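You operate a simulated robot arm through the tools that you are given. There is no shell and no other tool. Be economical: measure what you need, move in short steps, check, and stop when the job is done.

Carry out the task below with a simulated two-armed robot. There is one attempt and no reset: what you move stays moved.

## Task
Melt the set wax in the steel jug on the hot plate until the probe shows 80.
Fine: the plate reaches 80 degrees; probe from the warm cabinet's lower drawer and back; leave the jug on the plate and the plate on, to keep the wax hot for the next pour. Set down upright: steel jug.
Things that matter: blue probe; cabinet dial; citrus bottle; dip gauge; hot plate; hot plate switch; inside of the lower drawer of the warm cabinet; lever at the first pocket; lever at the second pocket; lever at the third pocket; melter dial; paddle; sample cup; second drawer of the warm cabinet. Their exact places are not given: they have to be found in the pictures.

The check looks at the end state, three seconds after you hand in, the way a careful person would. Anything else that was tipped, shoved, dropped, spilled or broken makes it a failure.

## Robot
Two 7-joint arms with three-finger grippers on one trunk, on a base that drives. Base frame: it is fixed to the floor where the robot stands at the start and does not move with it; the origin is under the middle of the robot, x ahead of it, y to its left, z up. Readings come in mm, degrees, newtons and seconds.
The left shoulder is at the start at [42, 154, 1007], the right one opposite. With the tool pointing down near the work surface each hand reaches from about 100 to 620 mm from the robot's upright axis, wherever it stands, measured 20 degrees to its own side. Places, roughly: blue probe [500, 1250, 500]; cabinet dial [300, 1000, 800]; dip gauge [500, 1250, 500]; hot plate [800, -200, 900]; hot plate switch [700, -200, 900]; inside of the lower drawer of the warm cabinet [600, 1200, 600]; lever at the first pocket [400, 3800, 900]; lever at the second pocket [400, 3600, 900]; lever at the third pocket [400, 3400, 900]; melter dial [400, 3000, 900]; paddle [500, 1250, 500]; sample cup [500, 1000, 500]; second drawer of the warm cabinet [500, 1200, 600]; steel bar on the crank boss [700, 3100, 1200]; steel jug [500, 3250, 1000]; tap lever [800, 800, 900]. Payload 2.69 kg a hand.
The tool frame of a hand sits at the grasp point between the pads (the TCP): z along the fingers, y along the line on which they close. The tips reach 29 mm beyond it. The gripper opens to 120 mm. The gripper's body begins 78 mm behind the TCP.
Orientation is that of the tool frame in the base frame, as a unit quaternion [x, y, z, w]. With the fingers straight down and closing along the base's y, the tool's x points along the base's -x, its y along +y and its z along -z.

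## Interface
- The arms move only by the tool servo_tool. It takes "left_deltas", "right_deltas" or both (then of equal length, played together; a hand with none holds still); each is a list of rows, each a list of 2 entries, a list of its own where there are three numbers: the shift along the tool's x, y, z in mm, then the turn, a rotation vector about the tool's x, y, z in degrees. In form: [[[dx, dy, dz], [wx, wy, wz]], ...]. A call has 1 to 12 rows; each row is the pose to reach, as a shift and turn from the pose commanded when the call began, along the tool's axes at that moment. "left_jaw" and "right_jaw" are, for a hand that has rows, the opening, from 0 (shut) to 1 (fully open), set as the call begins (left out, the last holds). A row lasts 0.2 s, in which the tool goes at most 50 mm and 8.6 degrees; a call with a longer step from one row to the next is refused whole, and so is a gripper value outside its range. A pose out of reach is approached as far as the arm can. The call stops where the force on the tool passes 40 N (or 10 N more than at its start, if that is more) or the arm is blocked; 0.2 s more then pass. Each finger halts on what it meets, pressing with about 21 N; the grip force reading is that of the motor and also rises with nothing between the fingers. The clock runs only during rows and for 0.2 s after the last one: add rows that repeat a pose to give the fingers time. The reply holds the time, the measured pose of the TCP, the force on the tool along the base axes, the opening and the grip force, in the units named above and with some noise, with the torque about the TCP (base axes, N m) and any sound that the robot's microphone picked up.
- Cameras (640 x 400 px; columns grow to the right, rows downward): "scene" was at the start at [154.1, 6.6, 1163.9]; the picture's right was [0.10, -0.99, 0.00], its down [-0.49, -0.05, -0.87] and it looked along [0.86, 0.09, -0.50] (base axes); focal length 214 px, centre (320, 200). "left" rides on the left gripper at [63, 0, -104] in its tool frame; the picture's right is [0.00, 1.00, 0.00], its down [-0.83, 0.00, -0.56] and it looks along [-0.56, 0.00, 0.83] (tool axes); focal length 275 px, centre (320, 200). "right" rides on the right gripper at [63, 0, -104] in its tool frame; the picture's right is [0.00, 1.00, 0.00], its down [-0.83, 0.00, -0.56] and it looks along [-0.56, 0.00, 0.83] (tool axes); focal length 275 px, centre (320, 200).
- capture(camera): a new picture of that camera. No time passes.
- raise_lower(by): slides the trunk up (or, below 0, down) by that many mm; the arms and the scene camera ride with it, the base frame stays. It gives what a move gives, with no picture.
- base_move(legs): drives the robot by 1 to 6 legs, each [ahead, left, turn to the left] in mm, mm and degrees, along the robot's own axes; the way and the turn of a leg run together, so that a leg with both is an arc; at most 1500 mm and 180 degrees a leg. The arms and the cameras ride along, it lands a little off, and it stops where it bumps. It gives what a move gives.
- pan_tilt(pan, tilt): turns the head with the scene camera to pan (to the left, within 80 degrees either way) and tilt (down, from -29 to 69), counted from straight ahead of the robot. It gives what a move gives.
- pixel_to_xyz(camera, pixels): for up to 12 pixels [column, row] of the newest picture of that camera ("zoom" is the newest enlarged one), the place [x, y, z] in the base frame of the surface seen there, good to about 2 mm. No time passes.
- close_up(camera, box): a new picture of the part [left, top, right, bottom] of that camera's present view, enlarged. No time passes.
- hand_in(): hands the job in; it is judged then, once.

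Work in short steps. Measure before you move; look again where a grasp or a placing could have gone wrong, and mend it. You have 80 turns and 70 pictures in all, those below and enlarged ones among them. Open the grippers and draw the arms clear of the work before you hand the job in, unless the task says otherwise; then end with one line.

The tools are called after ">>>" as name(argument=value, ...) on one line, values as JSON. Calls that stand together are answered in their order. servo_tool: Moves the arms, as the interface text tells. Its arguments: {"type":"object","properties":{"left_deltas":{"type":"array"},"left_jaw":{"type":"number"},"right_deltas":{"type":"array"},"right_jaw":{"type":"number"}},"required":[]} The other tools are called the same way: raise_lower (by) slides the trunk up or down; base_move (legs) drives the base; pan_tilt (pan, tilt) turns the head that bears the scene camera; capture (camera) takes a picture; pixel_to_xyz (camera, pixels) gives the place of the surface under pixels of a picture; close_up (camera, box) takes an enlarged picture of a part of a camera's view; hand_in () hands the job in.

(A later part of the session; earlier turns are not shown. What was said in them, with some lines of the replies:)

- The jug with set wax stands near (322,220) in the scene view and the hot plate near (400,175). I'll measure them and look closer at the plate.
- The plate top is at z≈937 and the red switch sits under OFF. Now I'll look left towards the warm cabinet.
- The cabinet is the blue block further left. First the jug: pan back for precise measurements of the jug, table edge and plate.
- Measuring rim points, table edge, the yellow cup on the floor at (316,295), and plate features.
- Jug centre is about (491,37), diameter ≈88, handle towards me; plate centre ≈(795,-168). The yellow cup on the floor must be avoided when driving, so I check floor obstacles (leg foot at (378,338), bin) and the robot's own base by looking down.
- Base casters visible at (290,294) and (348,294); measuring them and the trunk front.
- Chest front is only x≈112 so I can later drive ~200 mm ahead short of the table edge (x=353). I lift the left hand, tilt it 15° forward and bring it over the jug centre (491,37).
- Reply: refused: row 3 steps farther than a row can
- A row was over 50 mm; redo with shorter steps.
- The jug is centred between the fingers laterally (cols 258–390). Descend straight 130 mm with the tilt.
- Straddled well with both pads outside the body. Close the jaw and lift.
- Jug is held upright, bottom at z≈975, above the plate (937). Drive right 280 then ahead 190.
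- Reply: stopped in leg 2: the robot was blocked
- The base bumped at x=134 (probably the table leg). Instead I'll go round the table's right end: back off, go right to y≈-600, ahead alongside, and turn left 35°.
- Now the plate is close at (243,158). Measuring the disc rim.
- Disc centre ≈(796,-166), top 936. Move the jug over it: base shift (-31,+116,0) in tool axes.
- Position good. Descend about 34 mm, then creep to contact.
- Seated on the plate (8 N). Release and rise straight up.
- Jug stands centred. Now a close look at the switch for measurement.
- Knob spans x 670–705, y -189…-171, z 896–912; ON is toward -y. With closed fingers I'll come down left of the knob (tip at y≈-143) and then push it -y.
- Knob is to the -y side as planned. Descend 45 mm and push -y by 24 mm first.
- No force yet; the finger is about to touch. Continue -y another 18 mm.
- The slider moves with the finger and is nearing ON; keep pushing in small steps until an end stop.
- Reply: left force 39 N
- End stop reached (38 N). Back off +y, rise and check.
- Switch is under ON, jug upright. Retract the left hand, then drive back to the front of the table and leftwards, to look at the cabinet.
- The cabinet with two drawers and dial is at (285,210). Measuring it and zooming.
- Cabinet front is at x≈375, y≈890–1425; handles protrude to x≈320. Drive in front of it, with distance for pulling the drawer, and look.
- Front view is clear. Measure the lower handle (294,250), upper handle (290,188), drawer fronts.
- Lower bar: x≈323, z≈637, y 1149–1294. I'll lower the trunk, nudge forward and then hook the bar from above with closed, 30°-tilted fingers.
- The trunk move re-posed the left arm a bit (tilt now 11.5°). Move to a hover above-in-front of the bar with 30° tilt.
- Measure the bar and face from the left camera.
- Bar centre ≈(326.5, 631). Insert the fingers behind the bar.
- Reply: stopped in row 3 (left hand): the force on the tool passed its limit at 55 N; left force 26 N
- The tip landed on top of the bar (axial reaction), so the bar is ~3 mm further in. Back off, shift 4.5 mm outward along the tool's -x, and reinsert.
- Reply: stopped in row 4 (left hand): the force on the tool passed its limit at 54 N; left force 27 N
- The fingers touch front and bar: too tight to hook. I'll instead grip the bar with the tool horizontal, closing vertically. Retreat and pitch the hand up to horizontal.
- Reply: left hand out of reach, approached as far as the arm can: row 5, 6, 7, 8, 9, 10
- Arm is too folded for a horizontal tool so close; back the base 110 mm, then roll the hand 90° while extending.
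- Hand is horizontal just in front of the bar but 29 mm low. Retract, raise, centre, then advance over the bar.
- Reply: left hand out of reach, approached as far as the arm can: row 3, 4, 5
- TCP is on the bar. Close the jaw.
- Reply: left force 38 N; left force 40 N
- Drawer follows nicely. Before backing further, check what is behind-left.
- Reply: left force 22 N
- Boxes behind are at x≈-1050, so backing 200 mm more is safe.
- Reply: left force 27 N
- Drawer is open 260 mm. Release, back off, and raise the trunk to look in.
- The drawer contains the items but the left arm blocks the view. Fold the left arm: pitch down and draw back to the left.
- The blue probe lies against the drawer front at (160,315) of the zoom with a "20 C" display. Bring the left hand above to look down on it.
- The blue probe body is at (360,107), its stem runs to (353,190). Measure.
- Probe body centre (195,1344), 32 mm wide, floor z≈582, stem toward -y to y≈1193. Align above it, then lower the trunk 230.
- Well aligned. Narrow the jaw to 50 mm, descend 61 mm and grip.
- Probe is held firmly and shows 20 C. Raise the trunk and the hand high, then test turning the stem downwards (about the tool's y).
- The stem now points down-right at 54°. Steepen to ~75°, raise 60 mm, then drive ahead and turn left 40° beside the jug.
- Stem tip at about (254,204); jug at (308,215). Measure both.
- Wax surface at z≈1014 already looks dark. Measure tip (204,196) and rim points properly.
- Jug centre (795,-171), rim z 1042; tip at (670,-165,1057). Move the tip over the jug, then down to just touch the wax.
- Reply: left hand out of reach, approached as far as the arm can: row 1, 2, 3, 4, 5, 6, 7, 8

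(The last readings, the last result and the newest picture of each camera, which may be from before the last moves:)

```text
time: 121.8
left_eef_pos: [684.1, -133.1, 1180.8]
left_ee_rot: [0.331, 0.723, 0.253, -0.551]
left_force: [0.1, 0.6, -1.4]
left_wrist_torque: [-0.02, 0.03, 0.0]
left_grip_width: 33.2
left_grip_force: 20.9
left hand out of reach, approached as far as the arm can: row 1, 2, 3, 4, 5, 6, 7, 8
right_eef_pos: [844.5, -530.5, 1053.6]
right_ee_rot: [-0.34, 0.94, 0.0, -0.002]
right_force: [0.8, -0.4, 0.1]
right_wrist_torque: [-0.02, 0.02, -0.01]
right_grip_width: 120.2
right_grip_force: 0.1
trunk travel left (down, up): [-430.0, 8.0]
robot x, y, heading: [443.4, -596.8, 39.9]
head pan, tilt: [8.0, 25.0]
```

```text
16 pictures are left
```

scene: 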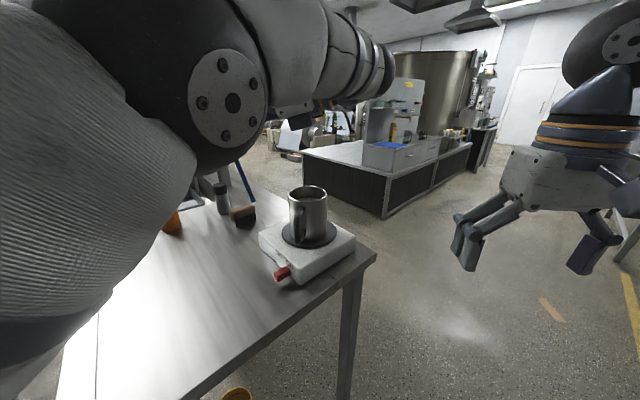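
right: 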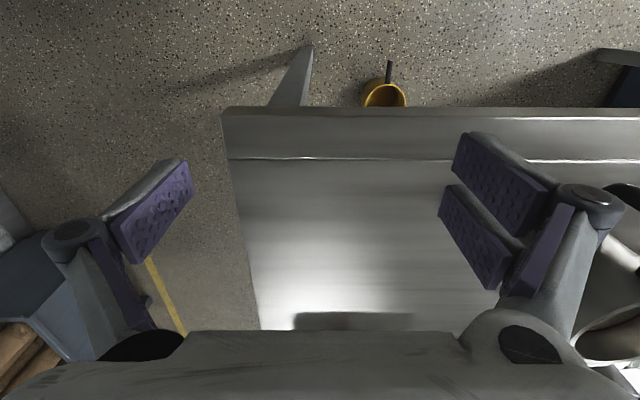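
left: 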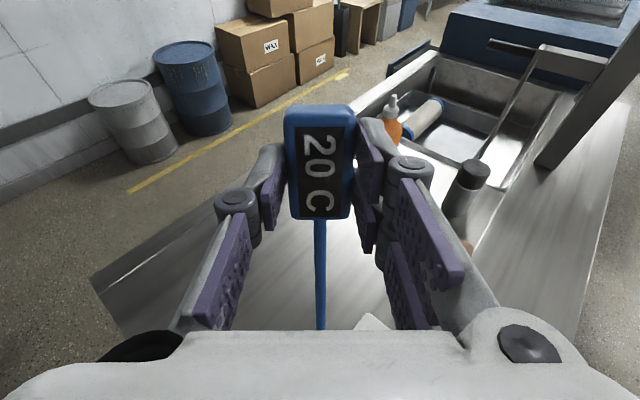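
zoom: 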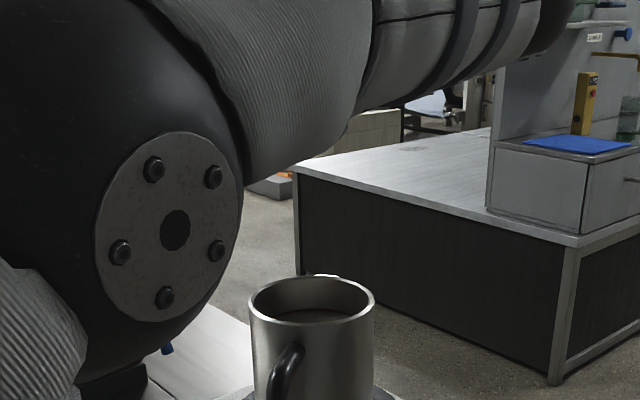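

The arm can't extend that far in this posture, so I lift the probe again and move the base instead (86 ahead, 86 right), tip passing above the rim.

>>> servo_tool(left_deltas=[[[20, -10, -5], [0, 0, 0]], [[38.6, -20, -10.4], [0, 0, 0]], [[38.6, -20, -10.4], [0, 0, 0]]])

>>> base_move(legs=[[86, -86, 0]])

>>> pan_tilt(pan=15, tilt=25)

>>> capture(camera="scene")

```text
time: 122.6
left_eef_pos: [668.3, -149.4, 1220.4]
left_ee_rot: [0.333, 0.721, 0.255, -0.552]
left_force: [0.1, 0.1, -0.5]
left_wrist_torque: [0.0, 0.03, -0.01]
left_grip_width: 33.4
left_grip_force: 20.8
right_eef_pos: [844.5, -530.0, 1053.4]
right_ee_rot: [-0.34, 0.94, -0.001, -0.002]
right_force: [-0.6, -0.6, 0.5]
right_wrist_torque: [-0.04, 0.0, 0.01]
right_grip_width: 120.0
right_grip_force: 0.1
trunk travel left (down, up): [-430.0, 8.0]
robot x, y, heading: [446.1, -596.0, 39.8]
head pan, tilt: [8.0, 25.0]
```

```text
time: 124.0
left_eef_pos: [789.8, -160.1, 1219.6]
left_ee_rot: [0.332, 0.72, 0.255, -0.553]
left_force: [-0.5, 0.4, -0.7]
left_wrist_torque: [-0.02, 0.02, 0.03]
left_grip_width: 33.3
left_grip_force: 21.1
right_eef_pos: [966.1, -543.0, 1054.8]
right_ee_rot: [-0.339, 0.941, -0.001, -0.002]
right_force: [0.1, -0.6, 0.5]
right_wrist_torque: [-0.01, 0.06, 0.0]
right_grip_width: 119.9
right_grip_force: 0.2
trunk travel left (down, up): [-430.0, 8.0]
robot x, y, heading: [561.9, -610.0, 39.8]
head pan, tilt: [8.0, 25.0]
```

```text
time: 124.6
left_eef_pos: [787.8, -159.5, 1219.1]
left_ee_rot: [0.332, 0.722, 0.254, -0.552]
left_force: [1.0, -0.5, -0.3]
left_wrist_torque: [0.01, -0.01, 0.01]
left_grip_width: 33.4
left_grip_force: 21.1
right_eef_pos: [964.5, -541.9, 1054.3]
right_ee_rot: [-0.339, 0.941, 0.0, -0.001]
right_force: [-1.4, 0.9, -0.5]
right_wrist_torque: [-0.03, 0.0, 0.02]
right_grip_width: 120.1
right_grip_force: 0.1
trunk travel left (down, up): [-430.0, 8.0]
robot x, y, heading: [563.5, -607.6, 39.9]
head pan, tilt: [15.0, 25.0]
```

```text
15 pictures are left
```

scene: 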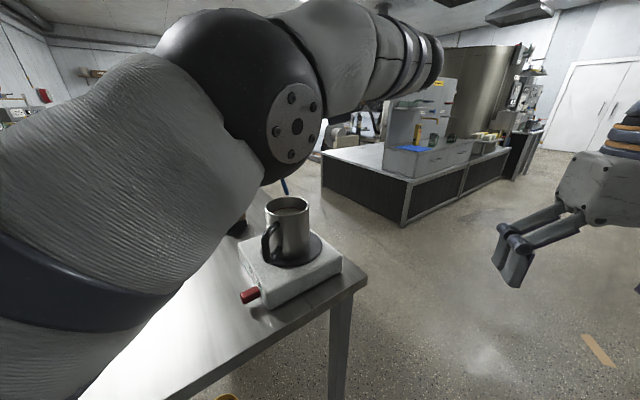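

The tip hangs inside the rim circle (≈2,-5 mm from centre). Lower straight down 75 mm with the force guard.

>>> servo_tool(left_deltas=[[[-24, 0, 6.5], [0, 0, 0]], [[-48, 0, 13], [0, 0, 0]], [[-60, 0, 16], [0, 0, 0]], [[-72.5, 0, 19.4], [0, 0, 0]], [[-72.5, 0, 19.4], [0, 0, 0]]])

>>> close_up(camera="scene", box=[220, 150, 380, 250])

>>> close_up(camera="left", box=[240, 80, 440, 340])

```text
time: 125.8
left_eef_pos: [788.7, -160.7, 1144.8]
left_ee_rot: [0.332, 0.722, 0.254, -0.551]
left_force: [0.0, -0.1, -1.4]
left_wrist_torque: [0.0, 0.01, 0.0]
left_grip_width: 33.4
left_grip_force: 21.1
right_eef_pos: [964.8, -543.0, 1053.6]
right_ee_rot: [-0.34, 0.94, 0.0, -0.001]
right_force: [-0.5, 0.3, 0.3]
right_wrist_torque: [0.0, 0.03, 0.03]
right_grip_width: 119.9
right_grip_force: 0.0
trunk travel left (down, up): [-430.0, 8.0]
robot x, y, heading: [562.0, -608.5, 39.8]
head pan, tilt: [15.0, 25.0]
```

```text
4.00 times, centred on (300, 200) of scene
```

zoom: 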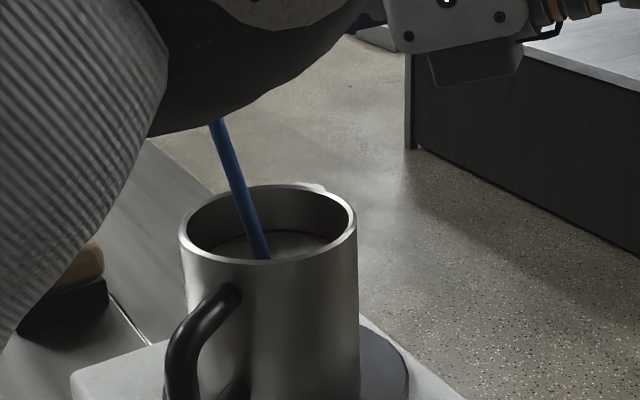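

```text
1.54 times, centred on (340, 210) of left
```

zoom: 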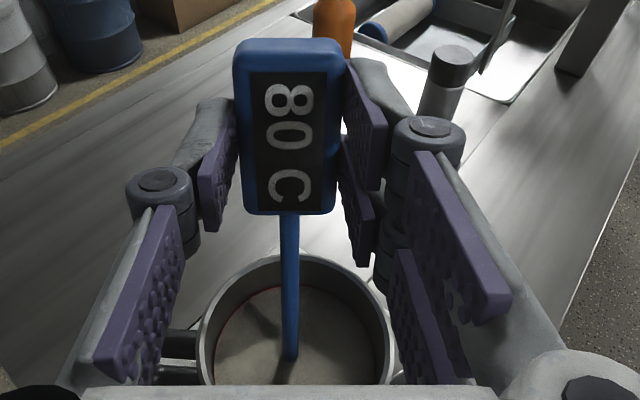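

The probe reads 80 C in the melted wax. Lift it out and retrace the path: base back-left, turn right 40°, back off.

>>> servo_tool(left_deltas=[[[24, 0, -6.5], [0, 0, 0]], [[48, 0, -13], [0, 0, 0]], [[72.5, 0, -19.4], [0, 0, 0]], [[72.5, 0, -19.4], [0, 0, 0]]])

>>> base_move(legs=[[-86, 86, 0], [0, 0, -40], [-80, -10, 0], [-680, 0, 0], [0, 1200, 0]])

>>> pan_tilt(pan=5, tilt=45)

```text
time: 126.8
left_eef_pos: [787.6, -161.0, 1220.5]
left_ee_rot: [0.331, 0.722, 0.254, -0.552]
left_force: [-0.6, -0.3, -1.3]
left_wrist_torque: [-0.01, 0.02, -0.04]
left_grip_width: 33.6
left_grip_force: 21.1
right_eef_pos: [964.0, -541.9, 1054.0]
right_ee_rot: [-0.339, 0.941, 0.0, -0.002]
right_force: [-0.5, -0.2, 0.0]
right_wrist_torque: [-0.01, -0.02, -0.01]
right_grip_width: 120.1
right_grip_force: 0.1
trunk travel left (down, up): [-430.0, 8.0]
robot x, y, heading: [562.0, -607.8, 40.0]
head pan, tilt: [15.0, 25.0]
```

```text
time: 143.1
left_eef_pos: [135.8, 790.5, 1221.5]
left_ee_rot: [0.557, 0.566, 0.426, -0.433]
left_force: [0.2, -0.3, -1.2]
left_wrist_torque: [-0.01, -0.02, 0.0]
left_grip_width: 33.2
left_grip_force: 21.2
right_eef_pos: [28.5, 382.8, 1054.6]
right_ee_rot: [-0.001, 1.0, 0.0, 0.0]
right_force: [0.7, -0.8, -0.1]
right_wrist_torque: [-0.01, -0.03, 0.01]
right_grip_width: 120.1
right_grip_force: 0.1
trunk travel left (down, up): [-430.0, 8.0]
robot x, y, heading: [-326.8, 585.4, 0.5]
head pan, tilt: [15.0, 25.0]
```

```text
time: 143.9
left_eef_pos: [135.8, 791.7, 1220.6]
left_ee_rot: [0.557, 0.566, 0.427, -0.432]
left_force: [0.0, -0.2, -0.8]
left_wrist_torque: [-0.03, 0.0, 0.0]
left_grip_width: 33.2
left_grip_force: 21.2
right_eef_pos: [29.1, 383.6, 1054.4]
right_ee_rot: [-0.001, 1.0, 0.0, -0.001]
right_force: [0.4, 1.3, 0.3]
right_wrist_torque: [-0.03, -0.02, -0.01]
right_grip_width: 119.9
right_grip_force: 0.1
trunk travel left (down, up): [-430.0, 8.0]
robot x, y, heading: [-320.1, 588.9, 0.3]
head pan, tilt: [5.0, 45.0]
```

Continue left to the drawer and swing the stem back to horizontal.

>>> base_move(legs=[[10, 547, -0.3]])

>>> servo_tool(left_deltas=[[[-14.5, 5, 3.9], [0, -7.5, 0]], [[-29, 10, 7.8], [0, -15, 0]], [[-43.5, 15, 11.7], [0, -22.5, 0]], [[-58, 20, 15.6], [0, -30, 0]], [[-72.5, 25, 19.5], [0, -37.5, 0]], [[-87, 30, 23.4], [0, -45, 0]], [[-101.5, 35, 27.3], [0, -52.5, 0]], [[-116, 40, 31.2], [0, -60, 0]], [[-130, 45, 35], [0, -67.5, 0]], [[-145, 50, 39], [0, -75, 0]], [[-145, 50, 39], [0, -75, 0]]])

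>>> capture(camera="left")

```text
time: 148.6
left_eef_pos: [148.5, 1328.3, 1220.1]
left_ee_rot: [0.56, 0.563, 0.429, -0.43]
left_force: [0.0, 0.3, -1.1]
left_wrist_torque: [0.02, 0.01, 0.03]
left_grip_width: 33.4
left_grip_force: 20.7
right_eef_pos: [37.0, 922.7, 1054.7]
right_ee_rot: [0.004, 1.0, 0.001, -0.001]
right_force: [0.2, 0.2, 0.1]
right_wrist_torque: [0.01, -0.04, 0.02]
right_grip_width: 119.8
right_grip_force: 0.2
trunk travel left (down, up): [-430.0, 8.0]
robot x, y, heading: [-311.6, 1129.8, -0.3]
head pan, tilt: [5.0, 45.0]
```

```text
time: 151.0
left_eef_pos: [198.6, 1328.8, 1071.4]
left_ee_rot: [0.705, 0.71, -0.001, 0.003]
left_force: [0.2, 0.6, -1.5]
left_wrist_torque: [0.01, -0.02, 0.03]
left_grip_width: 33.3
left_grip_force: 20.9
right_eef_pos: [37.7, 922.1, 1054.7]
right_ee_rot: [0.004, 1.0, 0.0, -0.001]
right_force: [1.4, 0.1, 0.5]
right_wrist_torque: [-0.02, 0.01, -0.01]
right_grip_width: 119.8
right_grip_force: 0.0
trunk travel left (down, up): [-430.0, 8.0]
robot x, y, heading: [-312.4, 1132.0, -0.2]
head pan, tilt: [5.0, 45.0]
```

```text
12 pictures are left
```

left: 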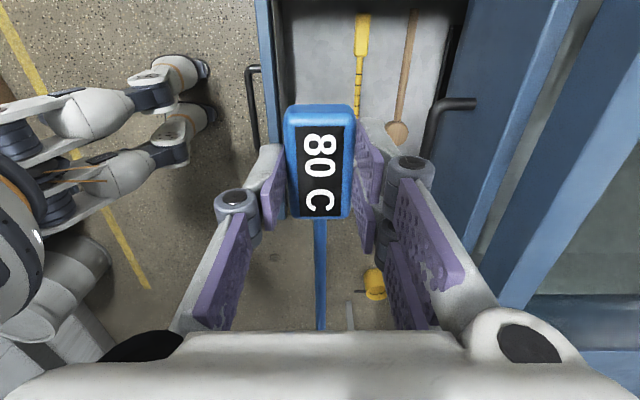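

Drawer still open below. Align to the pick-up place (196.5,1342) and lower the trunk 305.

>>> servo_tool(left_deltas=[[[13.5, -2, 0], [0, 0, 0]], [[13.5, -2, 0], [0, 0, 0]]])

>>> raise_lower(by=-305)

>>> capture(camera="left")

```text
time: 151.6
left_eef_pos: [195.7, 1342.0, 1071.2]
left_ee_rot: [0.706, 0.709, -0.001, 0.002]
left_force: [-0.4, 0.0, -1.2]
left_wrist_torque: [0.02, 0.01, 0.03]
left_grip_width: 33.4
left_grip_force: 21.0
right_eef_pos: [37.0, 922.0, 1054.4]
right_ee_rot: [0.005, 1.0, 0.0, -0.001]
right_force: [0.5, -0.1, -0.3]
right_wrist_torque: [-0.01, 0.01, 0.01]
right_grip_width: 120.1
right_grip_force: 0.0
trunk travel left (down, up): [-430.0, 8.0]
robot x, y, heading: [-312.6, 1128.4, -0.3]
head pan, tilt: [5.0, 45.0]
```

```text
time: 154.6
left_eef_pos: [196.0, 1340.9, 764.2]
left_ee_rot: [0.705, 0.709, -0.001, 0.002]
left_force: [-0.1, 0.1, 0.3]
left_wrist_torque: [0.0, -0.01, 0.01]
left_grip_width: 33.3
left_grip_force: 20.7
right_eef_pos: [37.6, 922.5, 749.8]
right_ee_rot: [0.005, 1.0, 0.0, 0.0]
right_force: [0.1, -0.1, 0.3]
right_wrist_torque: [-0.01, -0.01, 0.02]
right_grip_width: 120.0
right_grip_force: 0.1
trunk travel left (down, up): [-125.0, 313.0]
robot x, y, heading: [-313.3, 1133.3, -0.3]
head pan, tilt: [5.0, 45.0]
```

```text
11 pictures are left
```

left: 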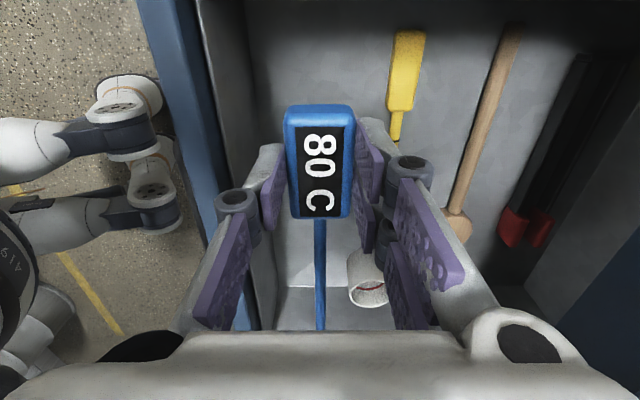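

Clear. Descend 146 mm to the floor of the drawer and release gently.

>>> servo_tool(left_deltas=[[[0, 0, 40], [0, 0, 0]], [[0, 0, 80], [0, 0, 0]], [[0, 0, 120], [0, 0, 0]], [[0, 0, 140], [0, 0, 0]], [[0, 0, 146.5], [0, 0, 0]], [[0, 0, 146.5], [0, 0, 0]]])

>>> servo_tool(left_deltas=[[[0, 0, 0], [0, 0, 0]], [[0, 0, 0], [0, 0, 0]], [[0, 0, -30], [0, 0, 0]], [[0, 0, -75], [0, 0, 0]], [[0, 0, -120], [0, 0, 0]], [[0, 0, -165], [0, 0, 0]], [[0, 0, -165], [0, 0, 0]]], left_jaw=0.42)

>>> capture(camera="left")

```text
time: 156.0
left_eef_pos: [196.0, 1340.9, 620.2]
left_ee_rot: [0.705, 0.71, -0.001, 0.002]
left_force: [-0.1, 0.1, 1.4]
left_wrist_torque: [0.04, -0.03, 0.0]
left_grip_width: 33.4
left_grip_force: 21.1
right_eef_pos: [36.3, 922.1, 748.1]
right_ee_rot: [0.004, 1.0, 0.0, -0.001]
right_force: [-0.7, 0.0, 0.4]
right_wrist_torque: [0.05, -0.01, 0.01]
right_grip_width: 120.1
right_grip_force: 0.1
trunk travel left (down, up): [-125.0, 313.0]
robot x, y, heading: [-309.1, 1129.6, -0.5]
head pan, tilt: [5.0, 45.0]
```

```text
time: 157.6
left_eef_pos: [195.2, 1341.9, 784.1]
left_ee_rot: [0.705, 0.709, -0.001, 0.001]
left_force: [-0.7, 0.4, -0.4]
left_wrist_torque: [0.03, 0.02, 0.05]
left_grip_width: 50.5
left_grip_force: 0.0
right_eef_pos: [37.8, 922.4, 749.5]
right_ee_rot: [0.004, 1.0, 0.0, -0.001]
right_force: [0.0, 0.5, -0.4]
right_wrist_torque: [0.0, 0.02, 0.03]
right_grip_width: 119.8
right_grip_force: 0.0
trunk travel left (down, up): [-125.0, 313.0]
robot x, y, heading: [-316.5, 1135.3, -0.4]
head pan, tilt: [5.0, 45.0]
```

```text
10 pictures are left
```

left: 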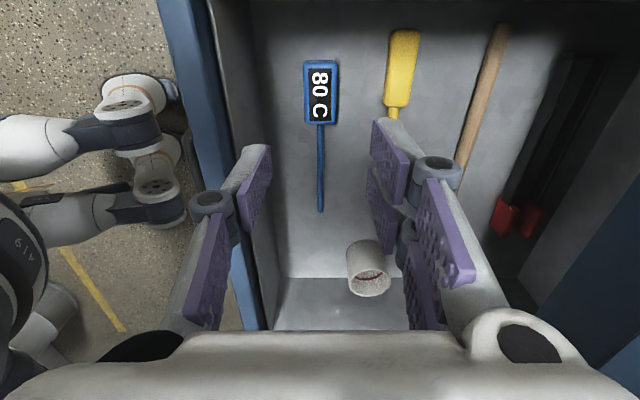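

Probe is back in its place, showing 80. Now back off and turn the closed left hand horizontal to push the drawer shut.

>>> base_move(legs=[[-250, 0, 0.4]])

>>> servo_tool(left_deltas=[[[-10, 6, 9], [-8.2, 0, 0]], [[-21, 12, 18], [-16.4, 0, 0]], [[-32, 18, 28], [-24.6, 0, 0]], [[-43, 24, 37], [-32.8, 0, 0]], [[-54, 30, 46], [-41, 0, 0]], [[-65, 36, 56], [-49.2, 0, 0]], [[-76, 42, 65], [-57.4, 0, 0]], [[-87, 48, 75], [-65.6, 0, 0]], [[-98, 54, 84], [-73.8, 0, 0]], [[-109, 60, 93], [-82, 0, 0]], [[-119, 62, 102], [-90, 0, 0]], [[-119, 62, 102], [-90, 0, 0]]], left_jaw=0)

>>> pan_tilt(pan=5, tilt=35)

>>> capture(camera="scene")

```text
time: 159.4
left_eef_pos: [-55.3, 1344.7, 784.3]
left_ee_rot: [0.703, 0.711, -0.002, 0.001]
left_force: [-0.4, 0.3, 0.3]
left_wrist_torque: [0.01, 0.01, 0.02]
left_grip_width: 50.2
left_grip_force: 0.1
right_eef_pos: [-211.0, 923.4, 749.8]
right_ee_rot: [0.002, 1.0, -0.001, 0.0]
right_force: [-0.4, -0.8, 0.0]
right_wrist_torque: [0.0, 0.01, 0.0]
right_grip_width: 120.0
right_grip_force: 0.3
trunk travel left (down, up): [-125.0, 313.0]
robot x, y, heading: [-559.5, 1132.6, -0.0]
head pan, tilt: [5.0, 45.0]
```

```text
time: 162.0
left_eef_pos: [9.5, 1226.5, 683.0]
left_ee_rot: [0.496, 0.502, 0.503, 0.499]
left_force: [0.3, -0.5, -0.3]
left_wrist_torque: [0.01, 0.02, -0.02]
left_grip_width: 0.0
left_grip_force: 21.2
right_eef_pos: [-210.5, 925.0, 748.2]
right_ee_rot: [0.002, 1.0, 0.0, 0.0]
right_force: [0.3, -0.4, -0.2]
right_wrist_torque: [0.04, 0.03, 0.02]
right_grip_width: 120.2
right_grip_force: 0.0
trunk travel left (down, up): [-125.0, 313.0]
robot x, y, heading: [-557.8, 1136.5, -0.1]
head pan, tilt: [5.0, 45.0]
```

```text
time: 162.7
left_eef_pos: [10.1, 1227.1, 682.0]
left_ee_rot: [0.497, 0.503, 0.501, 0.499]
left_force: [0.4, 0.4, -0.1]
left_wrist_torque: [-0.02, 0.0, 0.0]
left_grip_width: 0.0
left_grip_force: 21.1
right_eef_pos: [-211.1, 923.9, 748.7]
right_ee_rot: [0.003, 1.0, 0.001, -0.002]
right_force: [-0.3, 0.1, -0.3]
right_wrist_torque: [-0.02, 0.02, -0.02]
right_grip_width: 119.9
right_grip_force: 0.0
trunk travel left (down, up): [-125.0, 313.0]
robot x, y, heading: [-562.9, 1128.8, -0.0]
head pan, tilt: [5.0, 35.0]
```

```text
9 pictures are left
```

scene: 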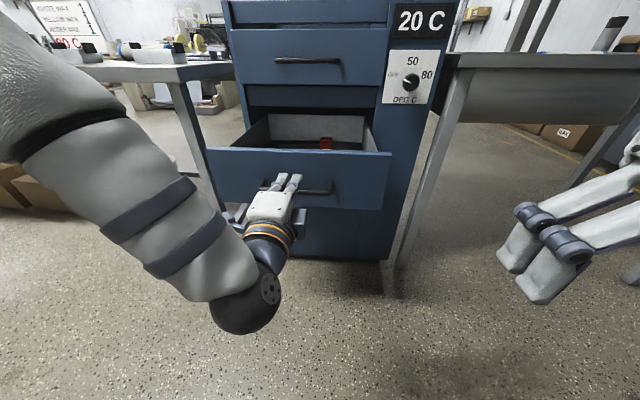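

Fingertips face the drawer front above the handle. Drive ahead to push it most of the way shut.

>>> base_move(legs=[[200, 0, 0], [105, 0, 0]])

>>> capture(camera="scene")

>>> pixel_to_xyz(camera="scene", pixels=[[235, 185], [360, 185], [220, 175], [300, 90], [340, 175]])

```text
time: 165.1
left_eef_pos: [313.6, 1223.9, 682.3]
left_ee_rot: [0.497, 0.503, 0.501, 0.499]
left_force: [1.3, 0.0, 0.4]
left_wrist_torque: [0.01, 0.04, -0.01]
left_grip_width: 0.0
left_grip_force: 27.8
right_eef_pos: [91.9, 923.5, 748.4]
right_ee_rot: [0.002, 1.0, 0.0, -0.002]
right_force: [0.5, 0.4, 0.1]
right_wrist_torque: [0.06, -0.02, -0.02]
right_grip_width: 119.8
right_grip_force: 0.1
trunk travel left (down, up): [-125.0, 313.0]
robot x, y, heading: [-258.0, 1132.7, -0.2]
head pan, tilt: [5.0, 35.0]
```

```text
8 pictures are left
```

scene: 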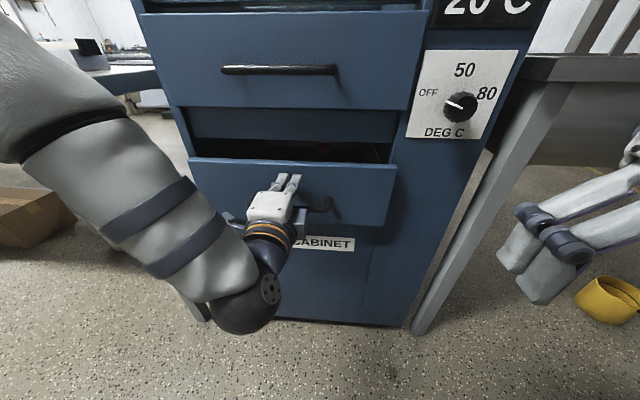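

```text
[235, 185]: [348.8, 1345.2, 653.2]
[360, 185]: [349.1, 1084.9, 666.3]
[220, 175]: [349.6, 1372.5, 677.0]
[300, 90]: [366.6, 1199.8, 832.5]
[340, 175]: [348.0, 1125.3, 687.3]
```

Front at x≈349; 17 mm remain. Push with the arm under force guard.

>>> servo_tool(left_deltas=[[[0, 0, 8], [0, 0, 0]], [[0, 0, 14], [0, 0, 0]], [[0, 0, 19], [0, 0, 0]], [[0, 0, 22], [0, 0, 0]]])

>>> close_up(camera="scene", box=[130, 50, 450, 250])

>>> pixel_to_xyz(camera="zoom", pixels=[[200, 260], [460, 265], [340, 80]])

```text
time: 166.1
left_eef_pos: [335.1, 1224.6, 681.6]
left_ee_rot: [0.496, 0.504, 0.501, 0.498]
left_force: [-0.2, 0.0, 0.6]
left_wrist_torque: [0.01, 0.0, 0.02]
left_grip_width: 0.0
left_grip_force: 28.7
right_eef_pos: [93.4, 923.2, 748.9]
right_ee_rot: [0.004, 1.0, 0.0, -0.001]
right_force: [-0.8, -0.3, -0.3]
right_wrist_torque: [0.01, -0.01, 0.01]
right_grip_width: 119.8
right_grip_force: 0.1
trunk travel left (down, up): [-125.0, 313.0]
robot x, y, heading: [-257.4, 1129.9, -0.1]
head pan, tilt: [5.0, 35.0]
```

```text
2.00 times, centred on (290, 150) of scene
```

zoom: 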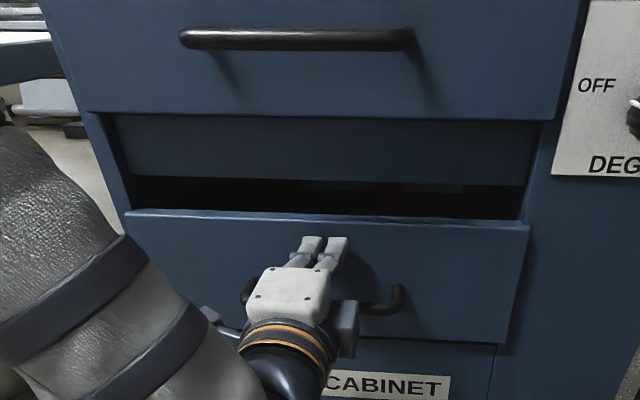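

```text
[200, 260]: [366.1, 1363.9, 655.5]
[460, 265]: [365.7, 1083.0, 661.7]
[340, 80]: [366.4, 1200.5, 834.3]
```

Drawer is flush again at x=366 as at the start. Back off, raise, and take a final look at the table and plate.

>>> base_move(legs=[[-250, 0, 0], [0, -1000, 0]])

>>> raise_lower(by=305)

>>> pan_tilt(pan=-10, tilt=25)

>>> capture(camera="scene")

```text
time: 175.4
left_eef_pos: [74.0, 231.9, 681.8]
left_ee_rot: [0.498, 0.502, 0.499, 0.501]
left_force: [-0.2, 0.7, -0.2]
left_wrist_torque: [0.0, 0.02, -0.03]
left_grip_width: 0.0
left_grip_force: 28.4
right_eef_pos: [-172.3, -67.2, 748.8]
right_ee_rot: [0.008, 1.0, 0.0, 0.0]
right_force: [-0.3, 0.2, 0.5]
right_wrist_torque: [-0.02, 0.01, -0.03]
right_grip_width: 119.8
right_grip_force: 0.1
trunk travel left (down, up): [-125.0, 313.0]
robot x, y, heading: [-516.9, 143.1, -0.8]
head pan, tilt: [5.0, 35.0]
```

```text
time: 178.5
left_eef_pos: [75.4, 232.9, 985.3]
left_ee_rot: [0.499, 0.501, 0.498, 0.501]
left_force: [-0.7, -0.8, 0.4]
left_wrist_torque: [0.01, 0.01, 0.04]
left_grip_width: 0.0
left_grip_force: 28.1
right_eef_pos: [-170.3, -69.0, 1052.8]
right_ee_rot: [0.009, 1.0, 0.001, -0.001]
right_force: [-0.2, -0.3, -0.4]
right_wrist_torque: [-0.02, 0.0, 0.01]
right_grip_width: 120.1
right_grip_force: 0.1
trunk travel left (down, up): [-430.0, 8.0]
robot x, y, heading: [-521.2, 145.9, -1.0]
head pan, tilt: [5.0, 35.0]
```

```text
time: 179.2
left_eef_pos: [74.8, 232.3, 987.3]
left_ee_rot: [0.499, 0.501, 0.5, 0.5]
left_force: [0.0, -1.0, -0.1]
left_wrist_torque: [-0.01, 0.01, 0.01]
left_grip_width: 0.0
left_grip_force: 28.6
right_eef_pos: [-171.2, -66.9, 1053.6]
right_ee_rot: [0.008, 1.0, 0.0, -0.001]
right_force: [0.0, 0.1, 0.5]
right_wrist_torque: [-0.04, 0.02, 0.01]
right_grip_width: 119.9
right_grip_force: 0.0
trunk travel left (down, up): [-430.0, 8.0]
robot x, y, heading: [-518.6, 141.3, -1.1]
head pan, tilt: [-10.0, 25.0]
```

```text
6 pictures are left
```

scene: 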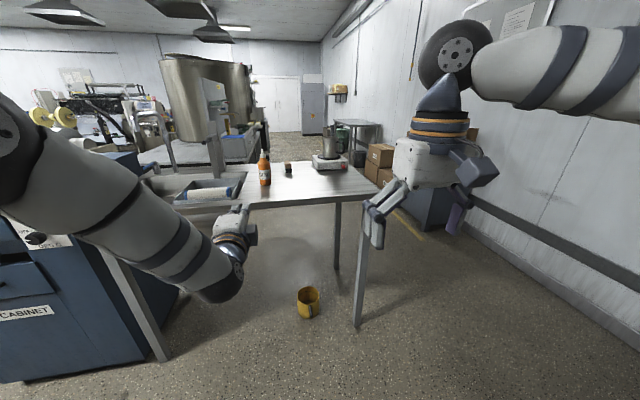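

Everything stands; zoom in on the table to confirm jug, bottle, can and brush, and open the left gripper.

>>> close_up(camera="scene", box=[230, 115, 390, 215])

>>> servo_tool(left_deltas=[[[0, 0, 0], [0, 0, 0]], [[0, 0, 0], [0, 0, 0]], [[0, 0, 0], [0, 0, 0]]], left_jaw=1)

>>> pixel_to_xyz(camera="scene", pixels=[[308, 295], [310, 317], [330, 145], [330, 160], [264, 170]])

```text
4.00 times, centred on (310, 165) of scene
```

zoom: 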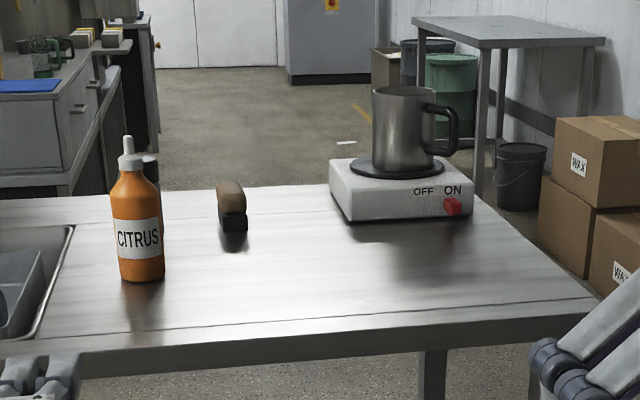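

```text
time: 180.1
left_eef_pos: [74.4, 232.4, 987.0]
left_ee_rot: [0.499, 0.501, 0.5, 0.5]
left_force: [-0.2, -0.7, 0.7]
left_wrist_torque: [-0.01, 0.0, 0.03]
left_grip_width: 119.8
left_grip_force: 0.0
right_eef_pos: [-170.7, -66.8, 1054.5]
right_ee_rot: [0.008, 1.0, 0.0, -0.001]
right_force: [0.3, 0.0, 0.7]
right_wrist_torque: [0.01, 0.05, 0.0]
right_grip_width: 119.9
right_grip_force: 0.2
trunk travel left (down, up): [-430.0, 8.0]
robot x, y, heading: [-518.4, 143.7, -0.7]
head pan, tilt: [-10.0, 25.0]
```

```text
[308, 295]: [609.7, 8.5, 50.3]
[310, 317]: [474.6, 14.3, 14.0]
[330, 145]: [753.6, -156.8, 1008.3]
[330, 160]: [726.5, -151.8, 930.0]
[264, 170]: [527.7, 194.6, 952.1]
```

The jug stands upright on the plate, which is switched on. The probe is back in its shut drawer and both hands are open and clear, so I hand in.

>>> hand_in()

```text
The job is handed in.
```

The wax is melted and the probe read 80 C in it; the jug is upright on the hot plate with the plate still on, and the probe is back in the shut lower drawer.
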